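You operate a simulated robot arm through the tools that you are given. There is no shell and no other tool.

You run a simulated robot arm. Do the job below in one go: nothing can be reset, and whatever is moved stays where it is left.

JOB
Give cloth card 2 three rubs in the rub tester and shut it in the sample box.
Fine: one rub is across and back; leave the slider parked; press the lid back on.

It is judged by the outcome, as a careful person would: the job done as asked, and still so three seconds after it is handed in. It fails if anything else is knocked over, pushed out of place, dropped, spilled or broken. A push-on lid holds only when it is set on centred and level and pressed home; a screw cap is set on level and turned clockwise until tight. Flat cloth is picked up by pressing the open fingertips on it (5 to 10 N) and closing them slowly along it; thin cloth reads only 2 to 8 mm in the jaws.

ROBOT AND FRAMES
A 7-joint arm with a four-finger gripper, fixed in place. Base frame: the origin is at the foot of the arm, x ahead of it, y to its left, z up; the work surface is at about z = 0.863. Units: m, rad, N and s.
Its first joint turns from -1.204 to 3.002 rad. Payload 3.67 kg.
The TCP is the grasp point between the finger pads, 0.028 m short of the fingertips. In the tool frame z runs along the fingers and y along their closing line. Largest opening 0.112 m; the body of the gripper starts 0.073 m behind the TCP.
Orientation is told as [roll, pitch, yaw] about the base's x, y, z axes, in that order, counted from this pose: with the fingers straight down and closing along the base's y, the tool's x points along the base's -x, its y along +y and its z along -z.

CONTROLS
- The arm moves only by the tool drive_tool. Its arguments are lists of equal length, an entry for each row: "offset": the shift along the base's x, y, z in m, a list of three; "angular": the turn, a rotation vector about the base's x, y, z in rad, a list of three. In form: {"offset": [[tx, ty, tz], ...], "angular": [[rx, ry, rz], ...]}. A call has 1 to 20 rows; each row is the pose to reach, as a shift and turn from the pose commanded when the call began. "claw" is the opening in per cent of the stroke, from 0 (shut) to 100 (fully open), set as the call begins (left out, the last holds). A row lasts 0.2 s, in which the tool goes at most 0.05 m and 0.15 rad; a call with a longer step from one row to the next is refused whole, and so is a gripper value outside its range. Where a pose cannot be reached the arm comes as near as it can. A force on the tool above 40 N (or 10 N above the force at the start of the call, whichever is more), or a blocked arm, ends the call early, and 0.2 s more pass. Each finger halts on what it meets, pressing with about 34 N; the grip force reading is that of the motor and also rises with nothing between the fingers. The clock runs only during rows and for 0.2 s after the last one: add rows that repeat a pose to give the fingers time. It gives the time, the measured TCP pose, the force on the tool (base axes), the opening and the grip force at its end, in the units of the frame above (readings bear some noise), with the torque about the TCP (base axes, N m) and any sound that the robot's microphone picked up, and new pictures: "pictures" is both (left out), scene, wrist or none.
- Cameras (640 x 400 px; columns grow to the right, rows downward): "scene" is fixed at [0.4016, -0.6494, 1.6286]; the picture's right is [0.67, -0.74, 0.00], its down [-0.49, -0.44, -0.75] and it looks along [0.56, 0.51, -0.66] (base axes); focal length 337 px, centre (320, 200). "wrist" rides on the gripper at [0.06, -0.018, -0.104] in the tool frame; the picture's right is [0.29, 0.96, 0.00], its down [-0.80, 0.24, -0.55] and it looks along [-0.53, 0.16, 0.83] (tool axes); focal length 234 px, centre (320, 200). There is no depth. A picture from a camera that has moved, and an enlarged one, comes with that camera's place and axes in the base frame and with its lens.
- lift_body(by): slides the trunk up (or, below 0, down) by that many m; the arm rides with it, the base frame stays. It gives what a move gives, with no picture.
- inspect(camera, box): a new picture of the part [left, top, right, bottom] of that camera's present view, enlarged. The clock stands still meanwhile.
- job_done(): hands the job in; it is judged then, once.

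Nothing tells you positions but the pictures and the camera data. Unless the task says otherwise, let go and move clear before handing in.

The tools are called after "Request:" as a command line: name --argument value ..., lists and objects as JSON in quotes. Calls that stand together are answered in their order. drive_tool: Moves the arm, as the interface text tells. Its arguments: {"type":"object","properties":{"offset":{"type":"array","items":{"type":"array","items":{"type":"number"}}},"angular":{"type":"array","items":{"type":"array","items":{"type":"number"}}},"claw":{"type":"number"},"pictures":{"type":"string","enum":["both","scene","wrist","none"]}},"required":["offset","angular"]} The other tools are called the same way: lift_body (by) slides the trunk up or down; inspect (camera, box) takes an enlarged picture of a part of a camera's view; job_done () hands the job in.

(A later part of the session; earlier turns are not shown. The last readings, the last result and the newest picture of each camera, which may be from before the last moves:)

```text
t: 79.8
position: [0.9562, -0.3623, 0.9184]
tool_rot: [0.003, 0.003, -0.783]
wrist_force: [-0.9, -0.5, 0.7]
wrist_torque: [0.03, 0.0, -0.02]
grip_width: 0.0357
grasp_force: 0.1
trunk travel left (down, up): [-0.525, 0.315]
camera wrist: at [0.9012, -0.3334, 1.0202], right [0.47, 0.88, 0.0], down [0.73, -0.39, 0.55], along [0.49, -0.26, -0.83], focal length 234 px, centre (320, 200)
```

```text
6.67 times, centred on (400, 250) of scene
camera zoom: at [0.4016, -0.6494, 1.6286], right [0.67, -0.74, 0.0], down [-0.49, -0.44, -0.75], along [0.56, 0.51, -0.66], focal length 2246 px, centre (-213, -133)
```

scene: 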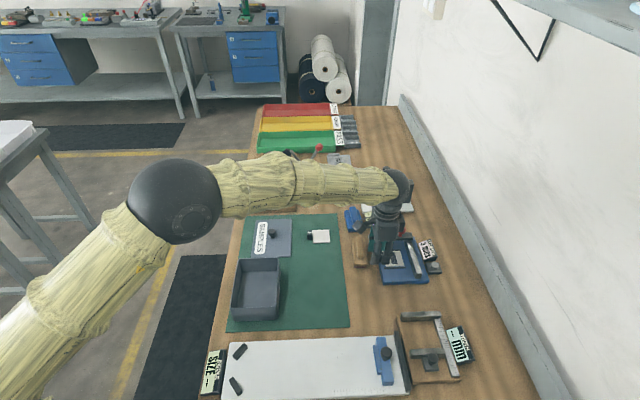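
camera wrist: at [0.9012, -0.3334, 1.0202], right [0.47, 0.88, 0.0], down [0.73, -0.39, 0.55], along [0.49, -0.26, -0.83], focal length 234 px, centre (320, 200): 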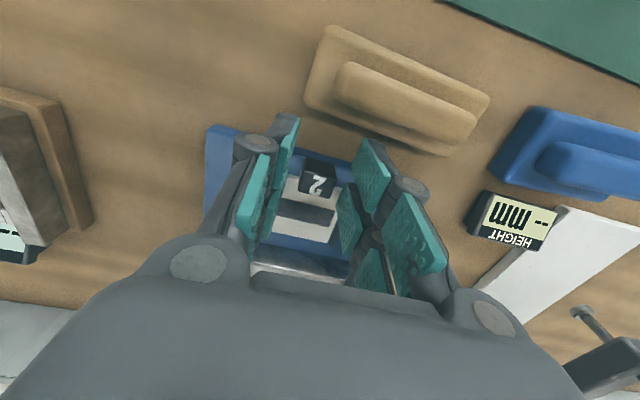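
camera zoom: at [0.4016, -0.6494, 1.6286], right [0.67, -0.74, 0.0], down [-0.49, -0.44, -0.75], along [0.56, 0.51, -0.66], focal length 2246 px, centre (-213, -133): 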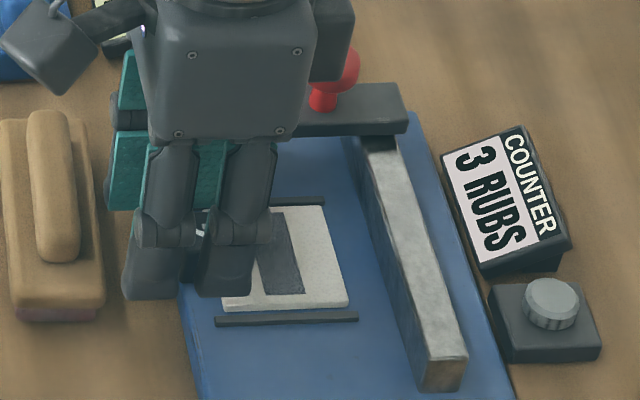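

Request:
drive_tool --offset '[[0.0005, 0.0005, -0.003], [0.0005, 0.0005, -0.006], [0.0005, 0.0005, -0.006]]' --angular '[[0, 0, 0], [0, 0, 0], [0, 0, 0]]' --pictures "none"

Request:
drive_tool --offset '[[0, 0, 0], [0, 0, 0], [0, 0, 0]]' --angular '[[0, 0, 0], [0, 0, 0], [0, 0, 0]]' --claw 20 --pictures "none"

Request:
drive_tool --offset '[[0, 0, 0], [0, 0, 0], [0, 0, 0]]' --angular '[[0, 0, 0], [0, 0, 0], [0, 0, 0]]' --claw 5

Request:
inspect --camera "wrist" --box '[230, 100, 430, 250]'

```text
t: 80.5
position: [0.9563, -0.3624, 0.9113]
tool_rot: [0.002, 0.003, -0.783]
wrist_force: [1.0, -0.7, 0.9]
wrist_torque: [0.02, 0.04, 0.02]
grip_width: 0.0357
grasp_force: 0.0
trunk travel left (down, up): [-0.525, 0.315]
```

```text
t: 81.3
position: [0.9551, -0.3624, 0.912]
tool_rot: [0.002, 0.005, -0.785]
wrist_force: [-0.2, 0.1, 0.0]
wrist_torque: [-0.03, 0.0, -0.01]
grip_width: 0.0223
grasp_force: 0.1
trunk travel left (down, up): [-0.525, 0.315]
```

```text
t: 82.2
position: [0.9552, -0.3621, 0.9118]
tool_rot: [0.002, 0.002, -0.784]
wrist_force: [-0.5, -0.3, 0.8]
wrist_torque: [-0.01, -0.03, 0.02]
grip_width: 0.0204
grasp_force: 33.4
trunk travel left (down, up): [-0.525, 0.315]
camera wrist: at [0.9013, -0.3328, 1.0141], right [0.47, 0.88, 0.0], down [0.73, -0.39, 0.55], along [0.49, -0.26, -0.83], focal length 234 px, centre (320, 200)
```

scene: 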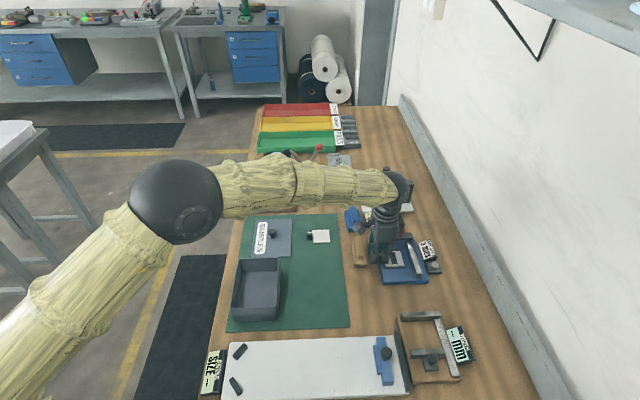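
wrist: 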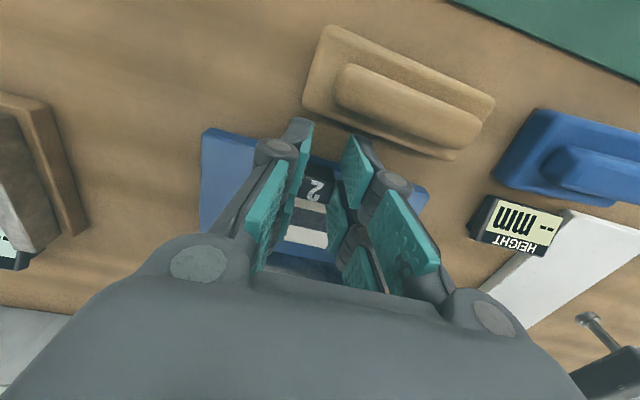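

```text
2.67 times, centred on (330, 175) of wrist
camera zoom: at [0.9013, -0.3328, 1.0141], right [0.47, 0.88, 0.0], down [0.73, -0.39, 0.55], along [0.49, -0.26, -0.83], focal length 624 px, centre (293, 267)
```

zoom: 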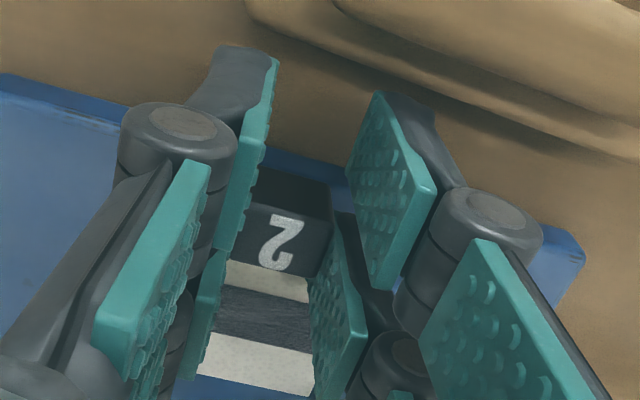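

The tab is gripped again. I'll lift the card straight up off the tester.

Request:
drive_tool --offset '[[0, 0, 0.005], [0, 0, 0.015], [0, 0, 0.035], [0, 0, 0.07], [0, 0, 0.11], [0, 0, 0.145], [0, 0, 0.145]]' --angular '[[0, 0, 0], [0, 0, 0], [0, 0, 0], [0, 0, 0], [0, 0, 0], [0, 0, 0], [0, 0, 0]]' --claw 0

Request:
inspect --camera "scene" --box '[360, 180, 440, 290]'

```text
t: 83.8
position: [0.9559, -0.3629, 1.0548]
tool_rot: [0.002, 0.002, -0.784]
wrist_force: [-0.3, -0.1, -0.6]
wrist_torque: [-0.01, 0.0, 0.03]
grip_width: 0.0207
grasp_force: 34.2
trunk travel left (down, up): [-0.525, 0.315]
camera wrist: at [0.9012, -0.3342, 1.1569], right [0.47, 0.88, 0.0], down [0.73, -0.39, 0.55], along [0.49, -0.26, -0.83], focal length 234 px, centre (320, 200)
```

scene: 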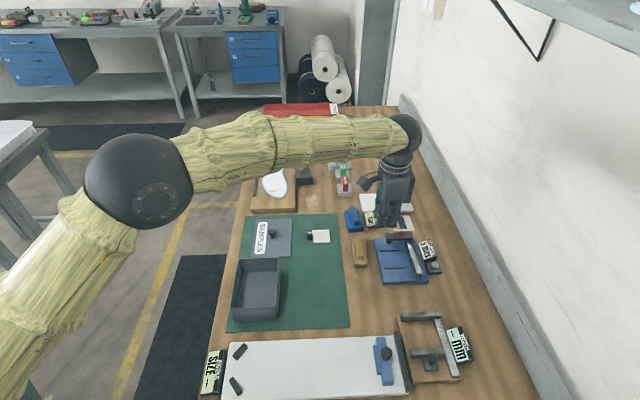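
wrist: 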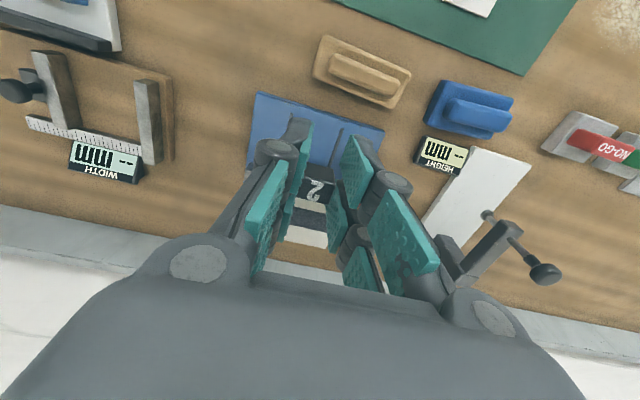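

```text
3.64 times, centred on (400, 235) of scene
camera zoom: at [0.4016, -0.6494, 1.6286], right [0.67, -0.74, 0.0], down [-0.49, -0.44, -0.75], along [0.56, 0.51, -0.66], focal length 1225 px, centre (29, 73)
```

zoom: 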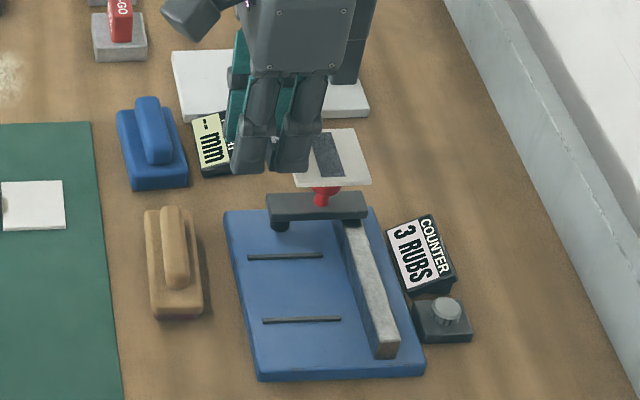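

The card is up with its rub mark, and the slider stayed parked at 3 RUBS. I'll carry it to the box, turning 90° on the way so it fits along the box's long side.

Request:
drive_tool --offset '[[-0.025, 0.012, 0], [-0.05, 0.025, 0], [-0.076, 0.038, 0], [-0.101, 0.05, 0], [-0.127, 0.063, 0], [-0.152, 0.076, 0], [-0.178, 0.088, 0], [-0.203, 0.101, 0], [-0.228, 0.114, 0], [-0.254, 0.127, 0], [-0.28, 0.139, 0], [-0.3044, 0.1516, 0], [-0.3044, 0.1516, 0]]' --angular '[[0, 0, 0.131], [0, 0, 0.262], [0, 0, 0.393], [0, 0, 0.524], [0, 0, 0.655], [0, 0, 0.786], [0, 0, 0.917], [0, 0, 1.048], [0, 0, 1.179], [0, 0, 1.31], [0, 0, 1.441], [0, 0, 1.57], [0, 0, 1.57]]'

Request:
inspect --camera "scene" --box '[210, 180, 330, 330]'

Request:
inspect --camera "wrist" --box '[180, 60, 460, 290]'

```text
t: 86.5
position: [0.6504, -0.2101, 1.0552]
tool_rot: [0.002, 0.004, 0.787]
wrist_force: [0.6, 0.1, -1.1]
wrist_torque: [0.01, 0.04, 0.0]
grip_width: 0.0208
grasp_force: 33.8
trunk travel left (down, up): [-0.525, 0.315]
camera wrist: at [0.6222, -0.265, 1.1578], right [-0.88, 0.47, 0.0], down [0.39, 0.73, 0.55], along [0.26, 0.49, -0.83], focal length 234 px, centre (320, 200)
```

scene: 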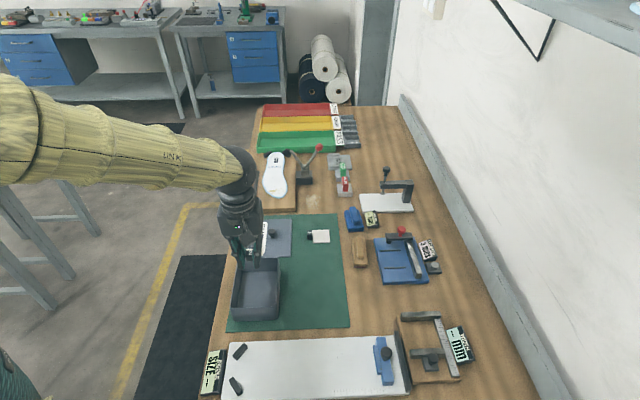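
wrist: 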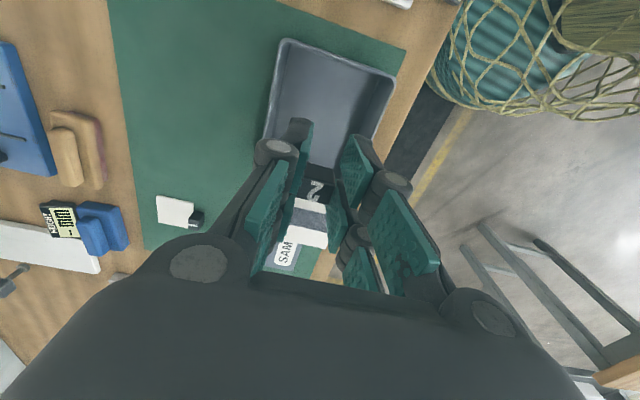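

```text
2.67 times, centred on (270, 255) of scene
camera zoom: at [0.4016, -0.6494, 1.6286], right [0.67, -0.74, 0.0], down [-0.49, -0.44, -0.75], along [0.56, 0.51, -0.66], focal length 898 px, centre (453, 53)
```

zoom: 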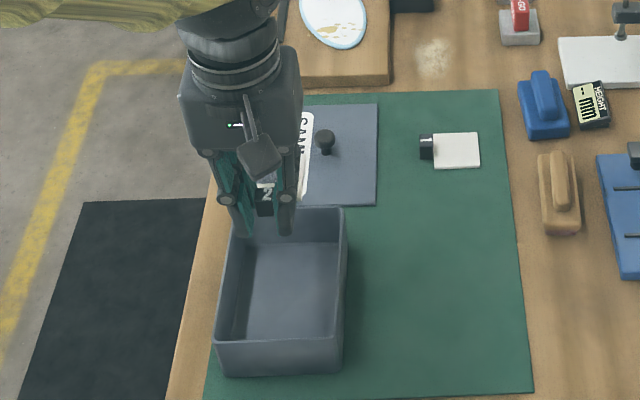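

```text
1.74 times, centred on (320, 175) of wrist
camera zoom: at [0.6222, -0.265, 1.1578], right [-0.88, 0.47, 0.0], down [0.39, 0.73, 0.55], along [0.26, 0.49, -0.83], focal length 407 px, centre (320, 244)
```

zoom: 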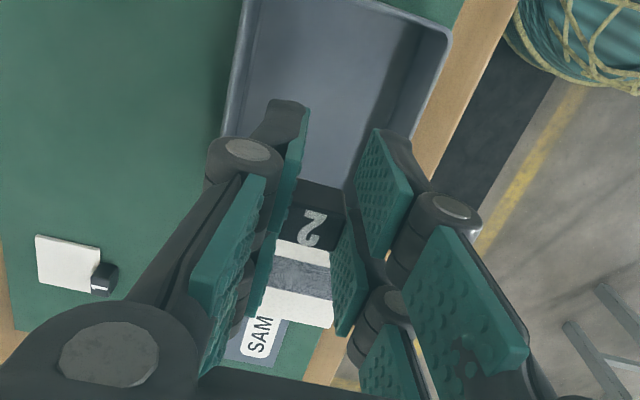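

The card is above the box with about 20 mm clearance at each end and it's square to the walls. I'll lower it in.

Request:
drive_tool --offset '[[0, -0.0005, -0.03], [0, -0.001, -0.06], [0, -0.001, -0.09], [0, -0.001, -0.115], [0, -0.001, -0.13], [0, -0.001, -0.138], [0, -0.001, -0.138]]' --angular '[[0, 0, 0], [0, 0, 0], [0, 0, 0], [0, 0, 0], [0, 0, 0], [0, 0, 0], [0, 0, 0]]'

Request:
inspect --camera "scene" --box '[210, 220, 310, 330]'

Request:
inspect --camera "wrist" --box '[180, 60, 460, 290]'

```text
t: 88.2
position: [0.6496, -0.2103, 0.9201]
tool_rot: [0.002, 0.002, 0.785]
wrist_force: [-0.9, -0.2, -0.7]
wrist_torque: [0.0, 0.0, -0.03]
grip_width: 0.0206
grasp_force: 34.1
trunk travel left (down, up): [-0.525, 0.315]
camera wrist: at [0.6213, -0.2651, 1.0227], right [-0.88, 0.47, 0.0], down [0.4, 0.73, 0.55], along [0.26, 0.49, -0.83], focal length 234 px, centre (320, 200)
```

scene: 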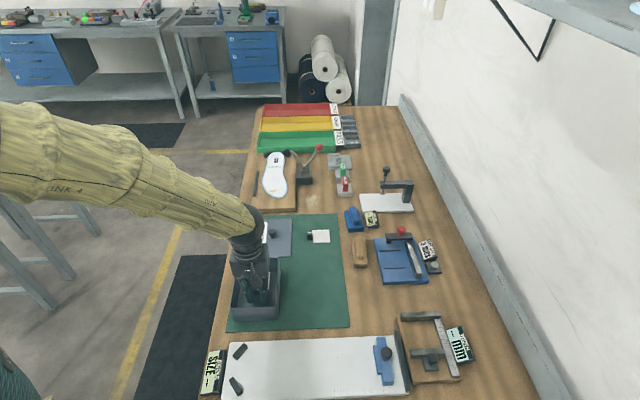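
wrist: 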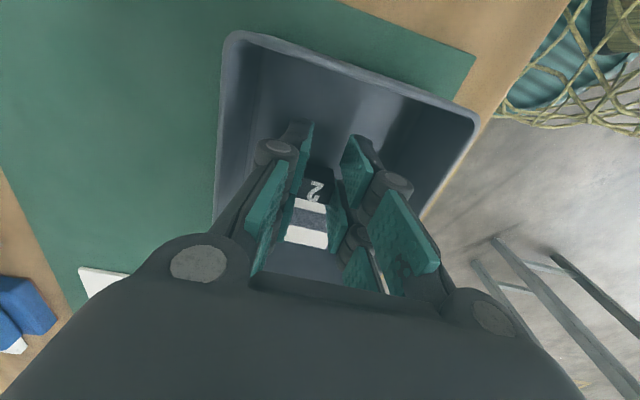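

```text
3.64 times, centred on (260, 275) of scene
camera zoom: at [0.4016, -0.6494, 1.6286], right [0.67, -0.74, 0.0], down [-0.49, -0.44, -0.75], along [0.56, 0.51, -0.66], focal length 1225 px, centre (538, -73)
```

zoom: 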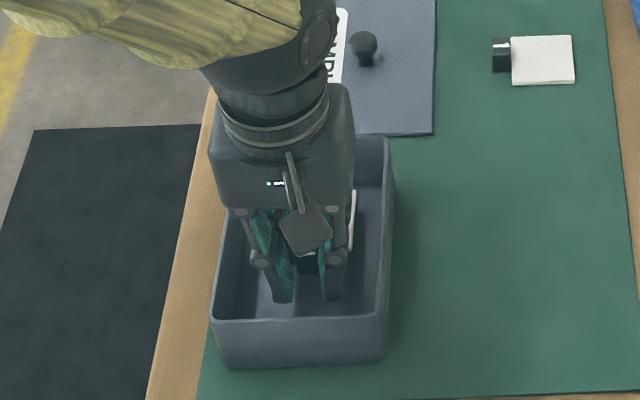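

```text
1.74 times, centred on (320, 175) of wrist
camera zoom: at [0.6213, -0.2651, 1.0227], right [-0.88, 0.47, 0.0], down [0.4, 0.73, 0.55], along [0.26, 0.49, -0.83], focal length 407 px, centre (320, 244)
```

zoom: 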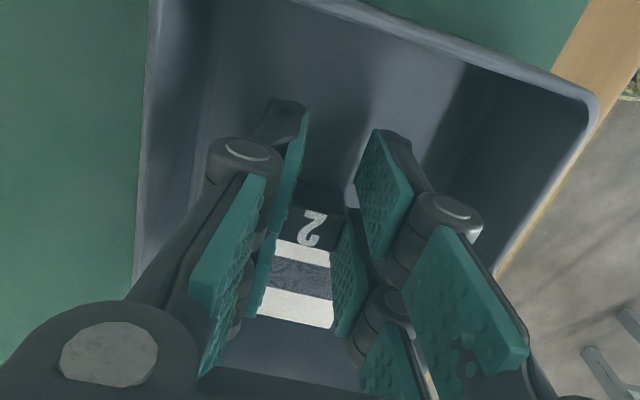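

Request:
drive_tool --offset '[[0, 0, -0.004], [0, 0, -0.008], [0, 0, -0.011], [0, 0, -0.011]]' --angular '[[0, 0, 0], [0, 0, 0], [0, 0, 0], [0, 0, 0]]' --pictures "none"

Request:
drive_tool --offset '[[0, 0, -0.0015], [0, 0, -0.003], [0, 0, -0.003]]' --angular '[[0, 0, 0], [0, 0, 0], [0, 0, 0]]' --pictures "none"

```text
t: 89.2
position: [0.6493, -0.2121, 0.9086]
tool_rot: [0.004, 0.002, 0.785]
wrist_force: [-0.7, -0.1, -0.1]
wrist_torque: [-0.04, -0.03, -0.02]
grip_width: 0.0207
grasp_force: 34.1
trunk travel left (down, up): [-0.525, 0.315]
```

```text
t: 90.0
position: [0.6504, -0.2122, 0.9052]
tool_rot: [0.002, 0.0, 0.787]
wrist_force: [-0.2, -0.5, -0.7]
wrist_torque: [0.0, 0.0, -0.01]
grip_width: 0.0207
grasp_force: 33.9
trunk travel left (down, up): [-0.525, 0.315]
```

Request:
drive_tool --offset '[[0, 0, -0.001], [0, 0, -0.002], [0, 0, -0.002]]' --angular '[[0, 0, 0], [0, 0, 0], [0, 0, 0]]' --pictures "none"

Request:
drive_tool --offset '[[0, 0, -0.001], [0, 0, -0.001]]' --angular '[[0, 0, 0], [0, 0, 0]]' --pictures "none"

```text
t: 90.8
position: [0.6498, -0.2119, 0.9031]
tool_rot: [0.003, 0.002, 0.786]
wrist_force: [0.5, -0.1, 1.0]
wrist_torque: [-0.04, -0.02, 0.0]
grip_width: 0.0205
grasp_force: 33.6
trunk travel left (down, up): [-0.525, 0.315]
```

```text
t: 91.3
position: [0.6497, -0.2121, 0.9026]
tool_rot: [0.0, 0.002, 0.785]
wrist_force: [-0.6, -1.2, 14.9]
wrist_torque: [0.11, -0.14, -0.04]
grip_width: 0.0206
grasp_force: 34.1
trunk travel left (down, up): [-0.525, 0.315]
```

The card has touched the box floor, with about 15 N contact. I'll ease off, open and withdraw straight up.

Request:
drive_tool --offset '[[0, 0, 0.001], [0, 0, 0.001]]' --angular '[[0, 0, 0], [0, 0, 0]]' --pictures "none"

Request:
drive_tool --offset '[[0, 0, 0], [0, 0, 0], [0, 0, 0.001]]' --angular '[[0, 0, 0], [0, 0, 0], [0, 0, 0]]' --claw 28 --pictures "none"

Request:
drive_tool --offset '[[0, 0, 0.01], [0, 0, 0.03], [0, 0, 0.06], [0, 0, 0.1], [0, 0, 0.15], [0, 0, 0.18], [0, 0, 0.18]]' --angular '[[0, 0, 0], [0, 0, 0], [0, 0, 0], [0, 0, 0], [0, 0, 0], [0, 0, 0], [0, 0, 0]]'

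Request:
inspect --camera "scene" --box '[210, 200, 330, 330]'

Request:
inspect --camera "wrist" --box '[200, 40, 440, 270]'

```text
t: 92.0
position: [0.6504, -0.2118, 0.9029]
tool_rot: [0.001, 0.002, 0.786]
wrist_force: [1.8, 0.7, 7.6]
wrist_torque: [0.1, -0.17, -0.04]
grip_width: 0.0207
grasp_force: 33.9
trunk travel left (down, up): [-0.525, 0.315]
```

```text
t: 92.8
position: [0.6503, -0.2109, 0.9056]
tool_rot: [0.001, 0.001, 0.786]
wrist_force: [-0.6, -0.3, 0.4]
wrist_torque: [-0.01, -0.02, -0.01]
grip_width: 0.0314
grasp_force: 0.0
trunk travel left (down, up): [-0.525, 0.315]
```

```text
t: 94.3
position: [0.6505, -0.2108, 1.0849]
tool_rot: [0.002, 0.003, 0.788]
wrist_force: [-1.2, 0.2, -0.5]
wrist_torque: [-0.02, 0.0, 0.0]
grip_width: 0.0314
grasp_force: 0.0
trunk travel left (down, up): [-0.525, 0.315]
camera wrist: at [0.6216, -0.2654, 1.1868], right [-0.88, 0.47, 0.0], down [0.4, 0.73, 0.55], along [0.26, 0.49, -0.83], focal length 234 px, centre (320, 200)
```

scene: 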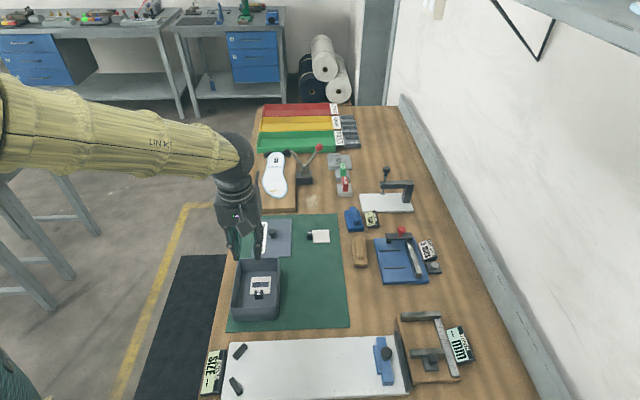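
wrist: 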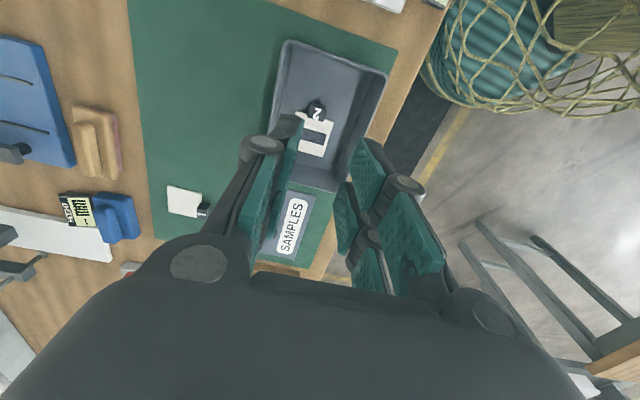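

```text
3.08 times, centred on (270, 265) of scene
camera zoom: at [0.4016, -0.6494, 1.6286], right [0.67, -0.74, 0.0], down [-0.49, -0.44, -0.75], along [0.56, 0.51, -0.66], focal length 1037 px, centre (474, 0)
```

zoom: 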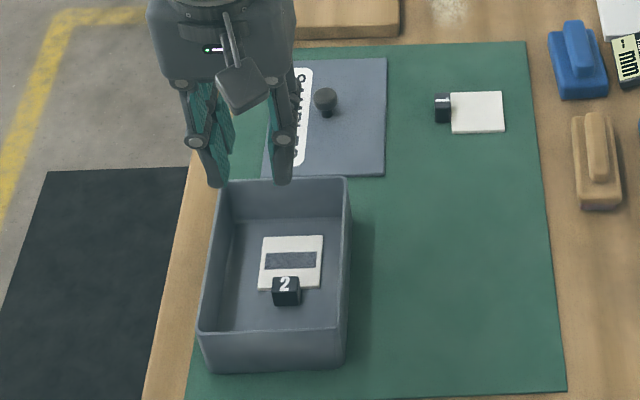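

```text
1.74 times, centred on (320, 155) of wrist
camera zoom: at [0.6216, -0.2654, 1.1868], right [-0.88, 0.47, 0.0], down [0.4, 0.73, 0.55], along [0.26, 0.49, -0.83], focal length 407 px, centre (320, 278)
```

zoom: 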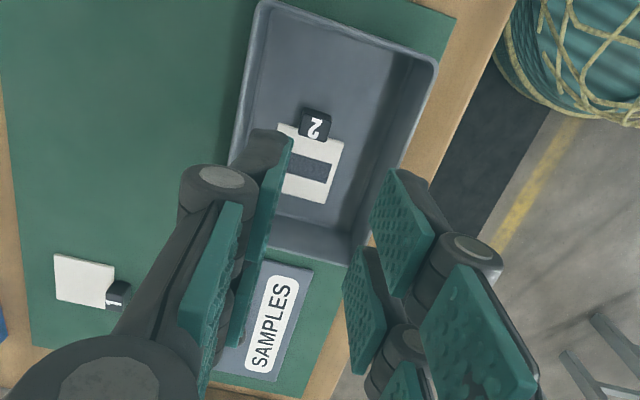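

Card 2 lies flat inside the box. Now the lid: I'll turn the tool back to its earlier angle and move above the lid knob, to the same spot where I released it.

Request:
drive_tool --offset '[[0.014, 0.0115, 0], [0.028, 0.023, 0], [0.042, 0.035, 0], [0.056, 0.046, 0], [0.07, 0.058, 0], [0.084, 0.069, 0], [0.098, 0.081, -0.005], [0.112, 0.092, -0.01], [0.126, 0.104, -0.015], [0.14, 0.1155, -0.02], [0.154, 0.127, -0.025], [0.1677, 0.1386, -0.03], [0.1677, 0.1386, -0.03]]' --angular '[[0, 0, -0.131], [0, 0, -0.262], [0, 0, -0.393], [0, 0, -0.524], [0, 0, -0.655], [0, 0, -0.786], [0, 0, -0.917], [0, 0, -1.048], [0, 0, -1.179], [0, 0, -1.31], [0, 0, -1.441], [0, 0, -1.571], [0, 0, -1.571]]' --claw 50

Request:
inspect --camera "wrist" --box '[200, 20, 440, 220]'

```text
t: 97.2
position: [0.8187, -0.0733, 1.0544]
tool_rot: [0.003, 0.002, -0.787]
wrist_force: [-0.2, -0.3, -0.3]
wrist_torque: [0.01, 0.01, 0.02]
grip_width: 0.0557
grasp_force: 0.0
trunk travel left (down, up): [-0.525, 0.315]
camera wrist: at [0.7655, -0.0441, 1.1566], right [0.48, 0.88, 0.0], down [0.73, -0.4, 0.55], along [0.49, -0.26, -0.83], focal length 234 px, centre (320, 200)
```

scene: 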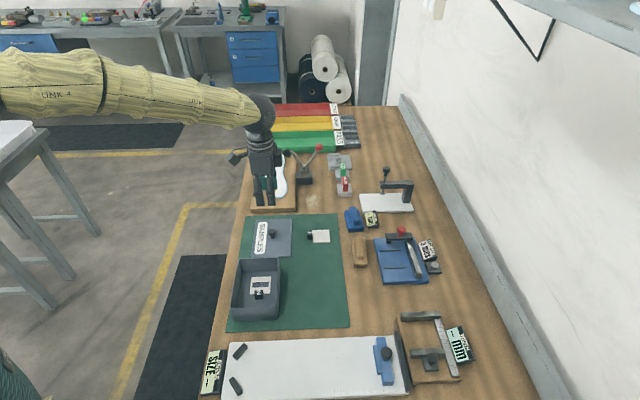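
wrist: 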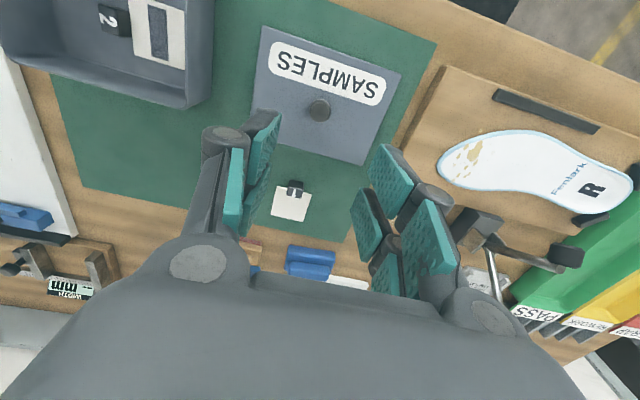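

```text
2.00 times, centred on (320, 120) of wrist
camera zoom: at [0.7655, -0.0441, 1.1566], right [0.48, 0.88, 0.0], down [0.73, -0.4, 0.55], along [0.49, -0.26, -0.83], focal length 468 px, centre (320, 360)
```

zoom: 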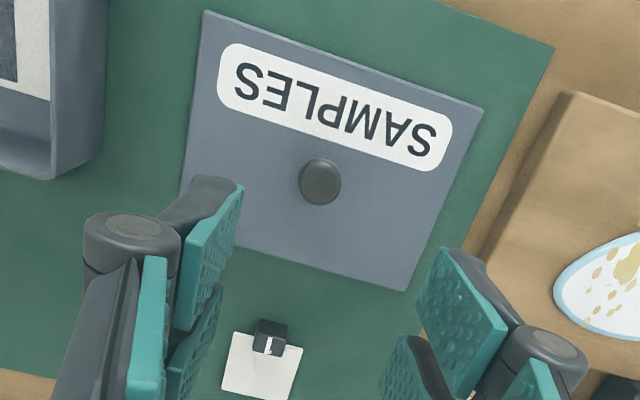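

Request:
drive_tool --offset '[[-0.001, 0.0016, -0.03], [-0.001, 0.0016, -0.06], [-0.001, 0.0016, -0.09], [-0.001, 0.0016, -0.115], [-0.001, 0.0016, -0.135], [-0.001, 0.0016, -0.147], [-0.001, 0.0016, -0.152], [-0.001, 0.0016, -0.152]]' --angular '[[-0.003, -0.002, 0.002], [-0.003, -0.002, 0.002], [-0.003, -0.002, 0.002], [-0.003, -0.002, 0.002], [-0.003, -0.002, 0.002], [-0.003, -0.002, 0.002], [-0.003, -0.002, 0.002], [-0.003, -0.002, 0.002]]'

Request:
inspect --camera "wrist" --box '[220, 80, 420, 250]'

```text
t: 99.0
position: [0.8184, -0.0706, 0.8999]
tool_rot: [0.0, -0.002, -0.783]
wrist_force: [-0.4, -0.2, -0.3]
wrist_torque: [0.02, -0.03, -0.01]
grip_width: 0.0558
grasp_force: 0.1
trunk travel left (down, up): [-0.525, 0.315]
camera wrist: at [0.7626, -0.0418, 1.0028], right [0.47, 0.88, 0.0], down [0.73, -0.39, 0.55], along [0.49, -0.26, -0.83], focal length 234 px, centre (320, 200)
```

scene: 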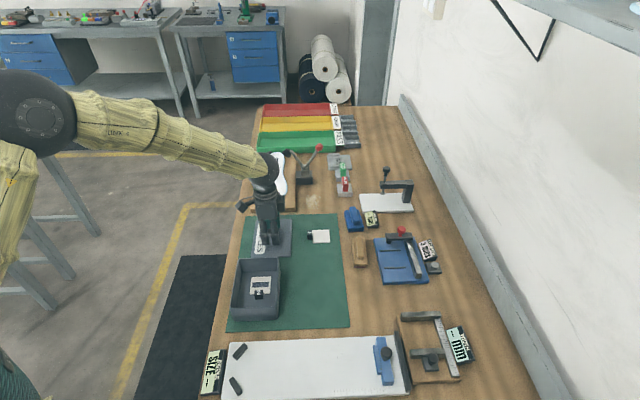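
wrist: 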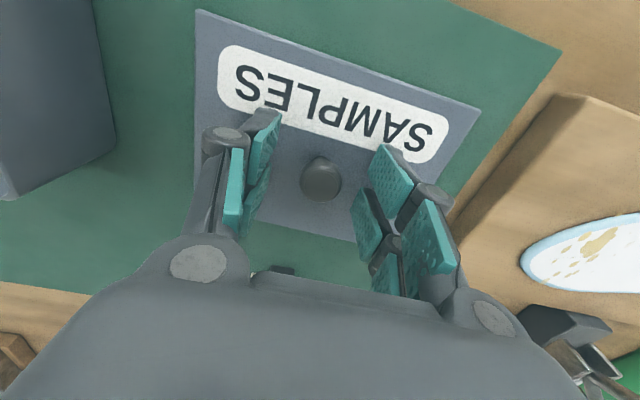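

```text
2.35 times, centred on (320, 165) of wrist
camera zoom: at [0.7626, -0.0418, 1.0028], right [0.47, 0.88, 0.0], down [0.73, -0.39, 0.55], along [0.49, -0.26, -0.83], focal length 551 px, centre (320, 282)
```

zoom: 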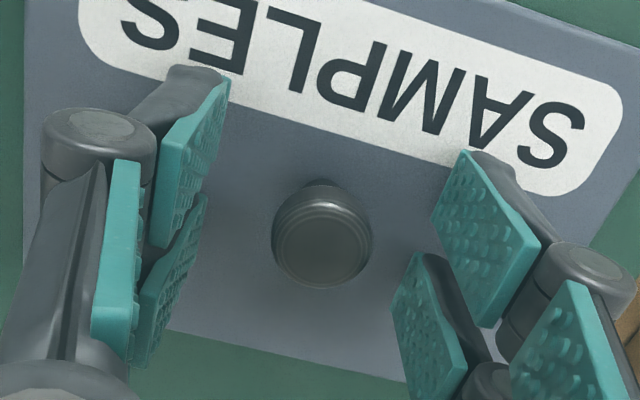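

Request:
drive_tool --offset '[[0, 0, -0.0015], [0, 0, -0.003], [0, 0, -0.003]]' --angular '[[0, 0, 0], [0, 0, 0], [0, 0, 0]]' --pictures "none"

Request:
drive_tool --offset '[[0, 0, 0], [0, 0, 0], [0, 0, 0]]' --angular '[[0, 0, 0], [0, 0, 0], [0, 0, 0]]' --claw 24 --pictures "none"

Request:
drive_tool --offset '[[0, 0, 0], [0, 0, 0], [0, 0, 0]]' --angular '[[0, 0, 0], [0, 0, 0], [0, 0, 0]]' --claw 0

```text
t: 99.8
position: [0.8187, -0.0712, 0.8987]
tool_rot: [0.0, -0.001, -0.784]
wrist_force: [-0.1, 0.0, 1.2]
wrist_torque: [-0.03, 0.03, -0.03]
grip_width: 0.0558
grasp_force: 0.1
trunk travel left (down, up): [-0.525, 0.315]
```

```text
t: 100.5
position: [0.818, -0.0702, 0.8987]
tool_rot: [0.0, 0.0, -0.783]
wrist_force: [-1.3, 0.2, 0.5]
wrist_torque: [0.02, 0.02, 0.0]
grip_width: 0.0269
grasp_force: 0.0
trunk travel left (down, up): [-0.525, 0.315]
```

```text
t: 101.3
position: [0.8178, -0.0716, 0.8973]
tool_rot: [0.0, 0.001, -0.784]
wrist_force: [-0.4, 0.4, 0.2]
wrist_torque: [-0.03, -0.04, 0.0]
grip_width: 0.0204
grasp_force: 34.3
trunk travel left (down, up): [-0.525, 0.315]
camera wrist: at [0.7631, -0.0416, 1.0004], right [0.47, 0.88, 0.0], down [0.73, -0.39, 0.55], along [0.49, -0.26, -0.83], focal length 234 px, centre (320, 200)
```

scene: 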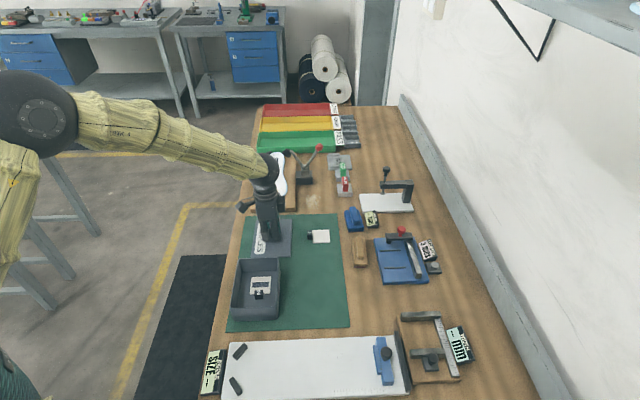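
wrist: 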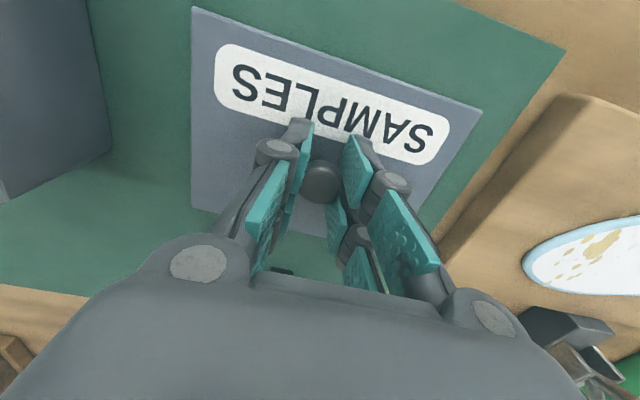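

The lid is gripped by its knob. I'll lift it and carry it over the box.

Request:
drive_tool --offset '[[0, 0, 0.01], [0, 0, 0.04], [0, 0, 0.08], [0, 0, 0.12], [0, 0, 0.14], [-0.03, -0.024, 0.14], [-0.06, -0.047, 0.14], [-0.09, -0.071, 0.14], [-0.12, -0.094, 0.14], [-0.145, -0.114, 0.14], [-0.1573, -0.1235, 0.14], [-0.1573, -0.1235, 0.14]]' --angular '[[0, 0, 0], [0, 0, 0], [0, 0, 0], [0, 0, 0], [0, 0, 0], [0, 0, 0], [0, 0, 0], [0, 0, 0], [0, 0, 0], [0, 0, 0], [0, 0, 0], [0, 0, 0]]'

Request:
inspect --camera "scene" --box '[210, 220, 310, 330]'

Request:
inspect --camera "wrist" --box '[180, 0, 500, 260]'

```text
t: 104.0
position: [0.6582, -0.1956, 1.0366]
tool_rot: [0.001, 0.0, -0.785]
wrist_force: [-0.2, 0.1, -0.8]
wrist_torque: [-0.01, 0.02, 0.03]
grip_width: 0.0199
grasp_force: 34.3
trunk travel left (down, up): [-0.525, 0.315]
camera wrist: at [0.6038, -0.1664, 1.1384], right [0.47, 0.88, 0.0], down [0.73, -0.39, 0.55], along [0.49, -0.26, -0.83], focal length 234 px, centre (320, 200)
```

scene: 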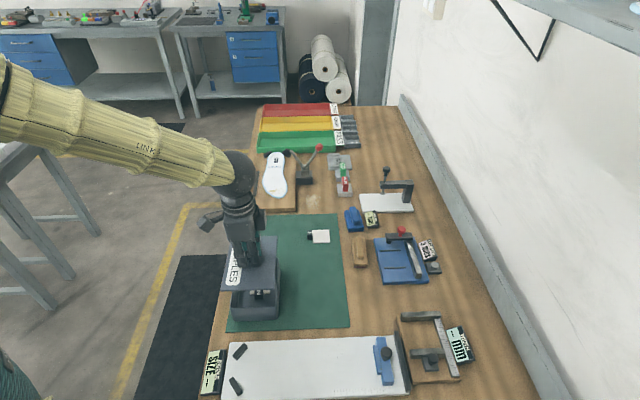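
wrist: 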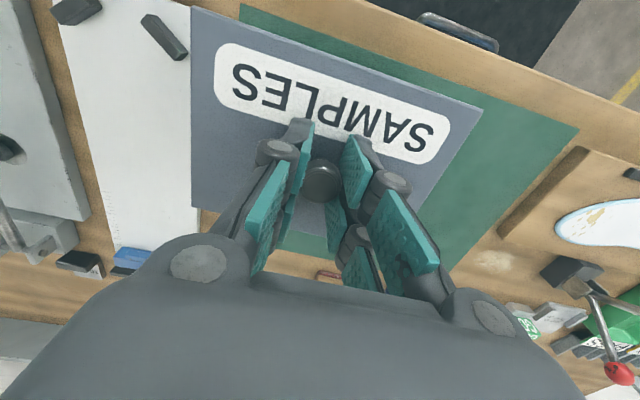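

```text
3.64 times, centred on (260, 275) of scene
camera zoom: at [0.4016, -0.6494, 1.6286], right [0.67, -0.74, 0.0], down [-0.49, -0.44, -0.75], along [0.56, 0.51, -0.66], focal length 1225 px, centre (538, -73)
```

zoom: 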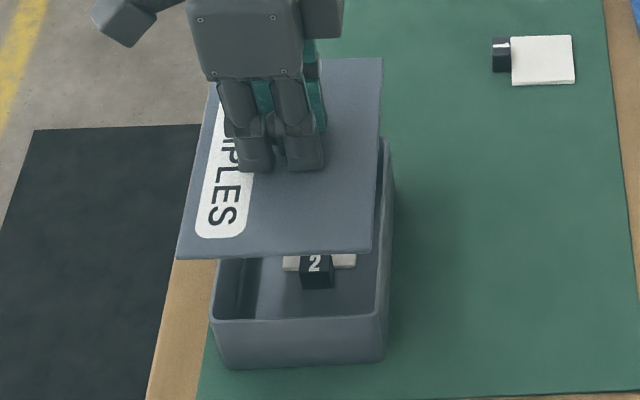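

```text
1.54 times, centred on (340, 130) of wrist
camera zoom: at [0.6038, -0.1664, 1.1384], right [0.47, 0.88, 0.0], down [0.73, -0.39, 0.55], along [0.49, -0.26, -0.83], focal length 360 px, centre (289, 308)
```

zoom: 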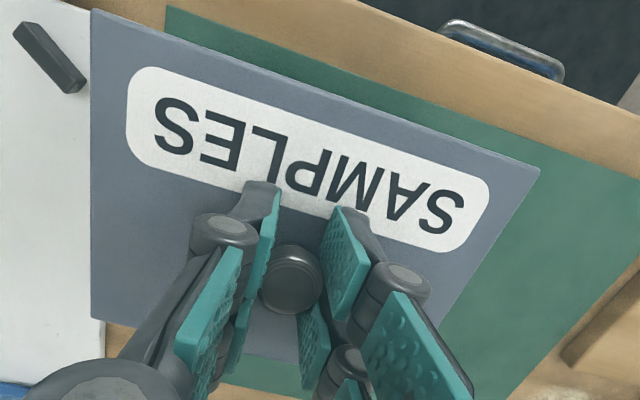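

Request:
drive_tool --offset '[[0.0028, 0.0014, -0.02], [0.0028, 0.0014, -0.04], [0.0028, 0.0014, -0.055], [0.0028, 0.0014, -0.063], [0.0028, 0.0014, -0.063]]' --angular '[[0, 0, 0], [0, 0, 0], [0, 0, 0], [0, 0, 0], [0, 0, 0]]'

Request:
inspect --camera "scene" --box '[220, 245, 300, 325]'

Request:
inspect --camera "wrist" --box '[180, 0, 500, 260]'

```text
t: 105.2
position: [0.6627, -0.1921, 0.9742]
tool_rot: [0.0, 0.0, -0.782]
wrist_force: [-0.4, 0.0, -0.5]
wrist_torque: [-0.04, 0.01, -0.01]
grip_width: 0.0195
grasp_force: 34.0
trunk travel left (down, up): [-0.525, 0.315]
camera wrist: at [0.6082, -0.1629, 1.0772], right [0.47, 0.88, 0.0], down [0.73, -0.39, 0.55], along [0.49, -0.26, -0.83], focal length 234 px, centre (320, 200)
```

scene: 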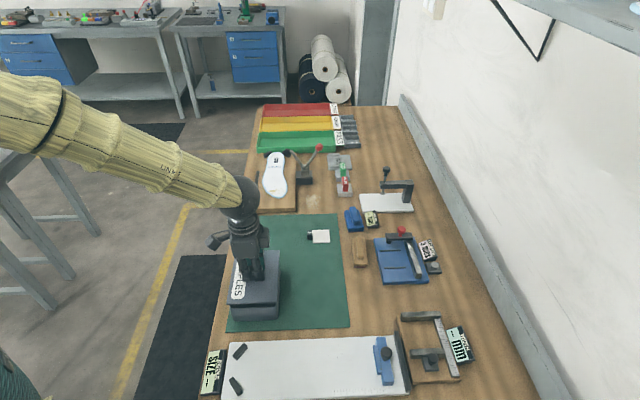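
wrist: 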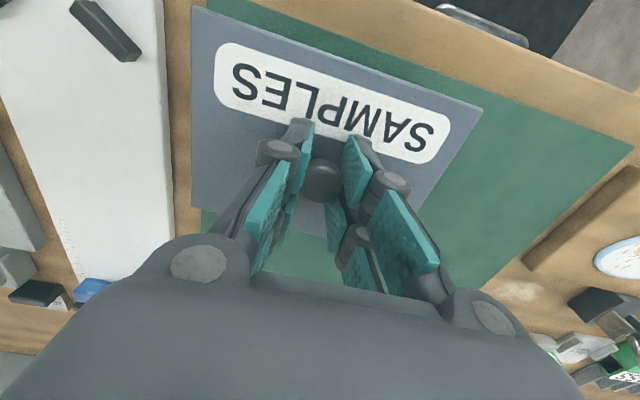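

```text
5.00 times, centred on (260, 285) of scene
camera zoom: at [0.4016, -0.6494, 1.6286], right [0.67, -0.74, 0.0], down [-0.49, -0.44, -0.75], along [0.56, 0.51, -0.66], focal length 1685 px, centre (620, -225)
```

zoom: 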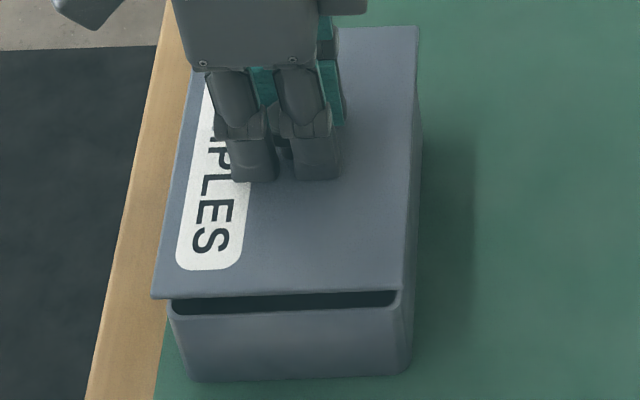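

```text
1.54 times, centred on (340, 130) of wrist
camera zoom: at [0.6082, -0.1629, 1.0772], right [0.47, 0.88, 0.0], down [0.73, -0.39, 0.55], along [0.49, -0.26, -0.83], focal length 360 px, centre (289, 308)
```

zoom: 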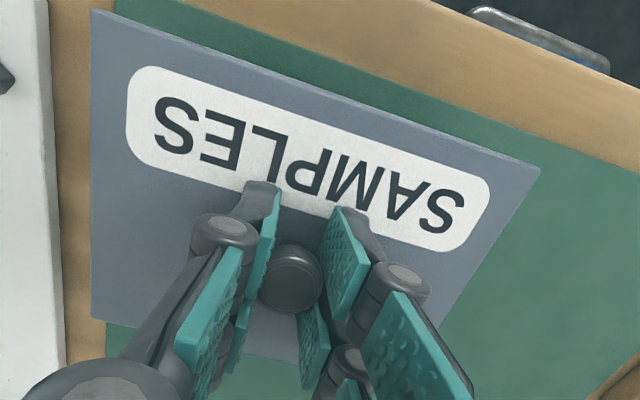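

I need a steadier estimate of the position before seating the lid, so I'll take several readings.

Request:
drive_tool --offset '[[0, 0, 0]]' --angular '[[0, 0, 0]]' --pictures "none"

Request:
drive_tool --offset '[[0, 0, 0]]' --angular '[[0, 0, 0]]' --pictures "none"

Request:
drive_tool --offset '[[0, 0, 0]]' --angular '[[0, 0, 0]]' --pictures "none"

Request:
drive_tool --offset '[[0, 0, 0]]' --angular '[[0, 0, 0]]' --pictures "none"

Request:
drive_tool --offset '[[0, 0, 0]]' --angular '[[0, 0, 0]]' --pictures "wrist"

```text
t: 105.5
position: [0.6629, -0.1916, 0.9751]
tool_rot: [0.002, 0.0, -0.785]
wrist_force: [-0.2, -0.2, -0.6]
wrist_torque: [-0.01, 0.01, 0.01]
grip_width: 0.0196
grasp_force: 33.8
trunk travel left (down, up): [-0.525, 0.315]
```

```text
t: 106.0
position: [0.6638, -0.1927, 0.9752]
tool_rot: [0.0, 0.0, -0.783]
wrist_force: [-0.4, -0.5, -0.3]
wrist_torque: [-0.01, 0.02, 0.04]
grip_width: 0.0196
grasp_force: 34.0
trunk travel left (down, up): [-0.525, 0.315]
```

```text
t: 106.3
position: [0.6633, -0.1927, 0.9754]
tool_rot: [0.0, -0.002, -0.785]
wrist_force: [0.6, -0.1, -0.6]
wrist_torque: [0.01, 0.0, 0.0]
grip_width: 0.0194
grasp_force: 34.4
trunk travel left (down, up): [-0.525, 0.315]
```

```text
t: 106.8
position: [0.6624, -0.1921, 0.9746]
tool_rot: [0.0, 0.0, -0.785]
wrist_force: [0.2, -0.3, -1.7]
wrist_torque: [0.01, 0.0, 0.0]
grip_width: 0.0194
grasp_force: 34.2
trunk travel left (down, up): [-0.525, 0.315]
```

```text
t: 107.2
position: [0.6626, -0.1929, 0.9753]
tool_rot: [0.001, 0.0, -0.783]
wrist_force: [0.2, 0.5, -0.1]
wrist_torque: [0.02, -0.01, 0.0]
grip_width: 0.0193
grasp_force: 34.4
trunk travel left (down, up): [-0.525, 0.315]
camera wrist: at [0.6082, -0.163, 1.0773], right [0.47, 0.88, 0.0], down [0.73, -0.39, 0.55], along [0.49, -0.26, -0.83], focal length 234 px, centre (320, 200)
```

wrist: 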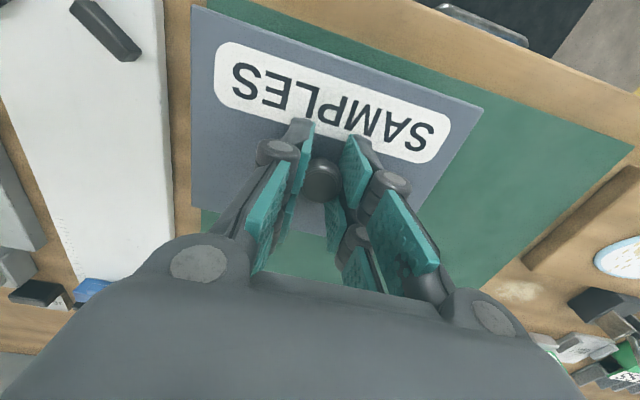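

Request:
drive_tool --offset '[[-0.0008, -0.0006, -0.003], [-0.0016, -0.0012, -0.006], [-0.0016, -0.0012, -0.008], [-0.0016, -0.0012, -0.008]]' --angular '[[0, 0, 0], [0, 0, 0], [0, 0, 0], [0, 0, 0]]'

Request:
inspect --camera "scene" --box '[225, 240, 295, 330]'

```text
t: 108.2
position: [0.6606, -0.1941, 0.9672]
tool_rot: [0.001, 0.002, -0.784]
wrist_force: [-0.2, 0.5, -0.8]
wrist_torque: [0.01, 0.0, 0.02]
grip_width: 0.0195
grasp_force: 34.2
trunk travel left (down, up): [-0.525, 0.315]
camera wrist: at [0.6063, -0.165, 1.0693], right [0.47, 0.88, 0.0], down [0.73, -0.39, 0.55], along [0.49, -0.26, -0.83], focal length 234 px, centre (320, 200)
```

scene: 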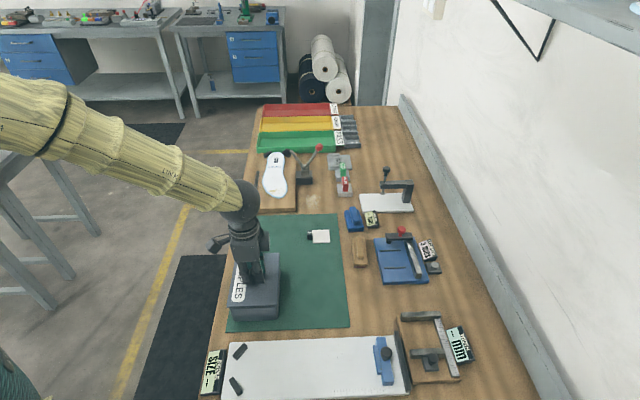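
wrist: 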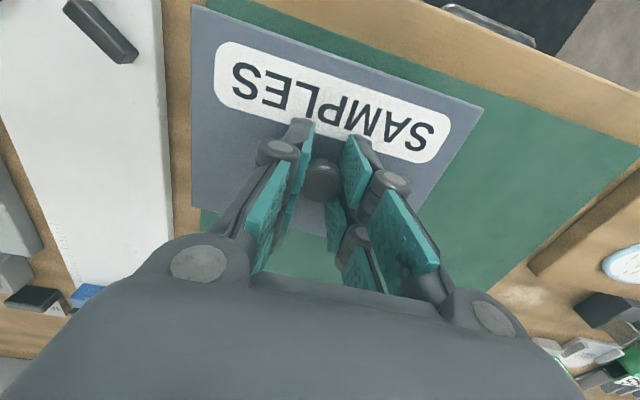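

```text
4.44 times, centred on (260, 285) of scene
camera zoom: at [0.4016, -0.6494, 1.6286], right [0.67, -0.74, 0.0], down [-0.49, -0.44, -0.75], along [0.56, 0.51, -0.66], focal length 1497 px, centre (587, -178)
```

zoom: 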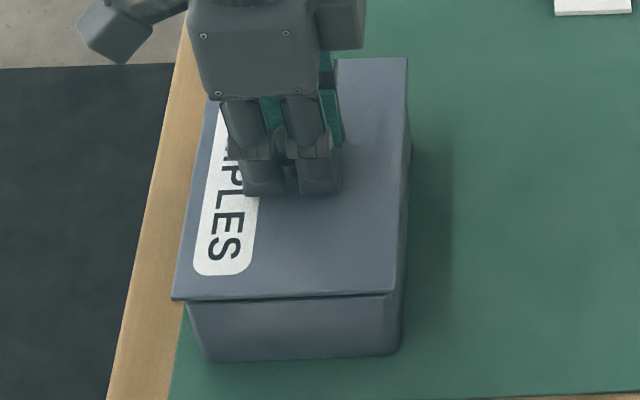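

The lid now overlays its original outline almost exactly, about 9 mm above its seat. I'll lower it to contact and press, listening for the snap.

Request:
drive_tool --offset '[[0.0001, 0.0001, -0.002], [0.0001, 0.0001, -0.004], [0.0001, 0.0001, -0.005], [0.0001, 0.0001, -0.005]]' --angular '[[0, -0.001, 0], [0, -0.001, 0], [0, -0.001, 0], [0, -0.001, 0]]' --pictures "none"

Request:
drive_tool --offset '[[0, 0, -0.001], [0, 0, -0.002], [0, 0, -0.002]]' --angular '[[0, 0, 0], [0, 0, 0], [0, 0, 0]]' --pictures "none"

Request:
inspect --camera "scene" --box '[225, 240, 295, 330]'

```text
t: 109.2
position: [0.6605, -0.1945, 0.9624]
tool_rot: [0.001, -0.002, -0.785]
wrist_force: [0.8, -0.1, -0.7]
wrist_torque: [0.01, -0.04, 0.0]
grip_width: 0.0194
grasp_force: 34.2
trunk travel left (down, up): [-0.525, 0.315]
```

```text
t: 110.0
position: [0.6608, -0.1946, 0.96]
tool_rot: [0.001, -0.001, -0.784]
wrist_force: [0.0, -0.1, -1.0]
wrist_torque: [-0.01, 0.02, 0.03]
grip_width: 0.0192
grasp_force: 33.8
trunk travel left (down, up): [-0.525, 0.315]
```

```text
4.44 times, centred on (260, 285) of scene
camera zoom: at [0.4016, -0.6494, 1.6286], right [0.67, -0.74, 0.0], down [-0.49, -0.44, -0.75], along [0.56, 0.51, -0.66], focal length 1497 px, centre (587, -178)
```

zoom: 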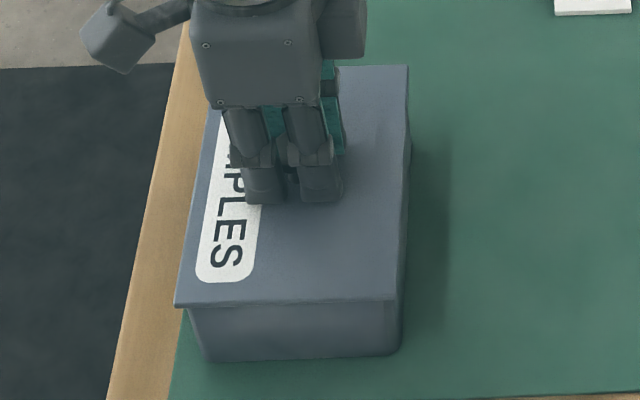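

Request:
drive_tool --offset '[[0, 0, -0.001], [0, 0, -0.001]]' --angular '[[0, 0, 0], [0, 0, 0]]' --pictures "none"

Request:
drive_tool --offset '[[0, 0, -0.001], [0, 0, -0.001]]' --angular '[[0, 0, 0], [0, 0, 0]]' --pictures "none"

Request:
drive_tool --offset '[[0, 0, -0.001], [0, 0, -0.001]]' --angular '[[0, 0, 0], [0, 0, 0]]' --pictures "none"

```text
t: 110.5
position: [0.6611, -0.1946, 0.9597]
tool_rot: [0.003, -0.002, -0.783]
wrist_force: [0.2, -0.9, -1.2]
wrist_torque: [-0.04, -0.02, 0.01]
grip_width: 0.019
grasp_force: 34.1
trunk travel left (down, up): [-0.525, 0.315]
```

```text
t: 111.2
position: [0.6612, -0.193, 0.9592]
tool_rot: [0.002, -0.002, -0.784]
wrist_force: [0.2, -0.2, 0.0]
wrist_torque: [0.0, 0.05, 0.0]
grip_width: 0.0193
grasp_force: 34.2
trunk travel left (down, up): [-0.525, 0.315]
```

```text
t: 111.8
position: [0.6605, -0.1944, 0.9585]
tool_rot: [0.003, -0.002, -0.784]
wrist_force: [0.0, -4.6, 6.7]
wrist_torque: [-0.02, 0.07, 0.01]
grip_width: 0.0195
grasp_force: 33.8
trunk travel left (down, up): [-0.525, 0.315]
heard: snap
```

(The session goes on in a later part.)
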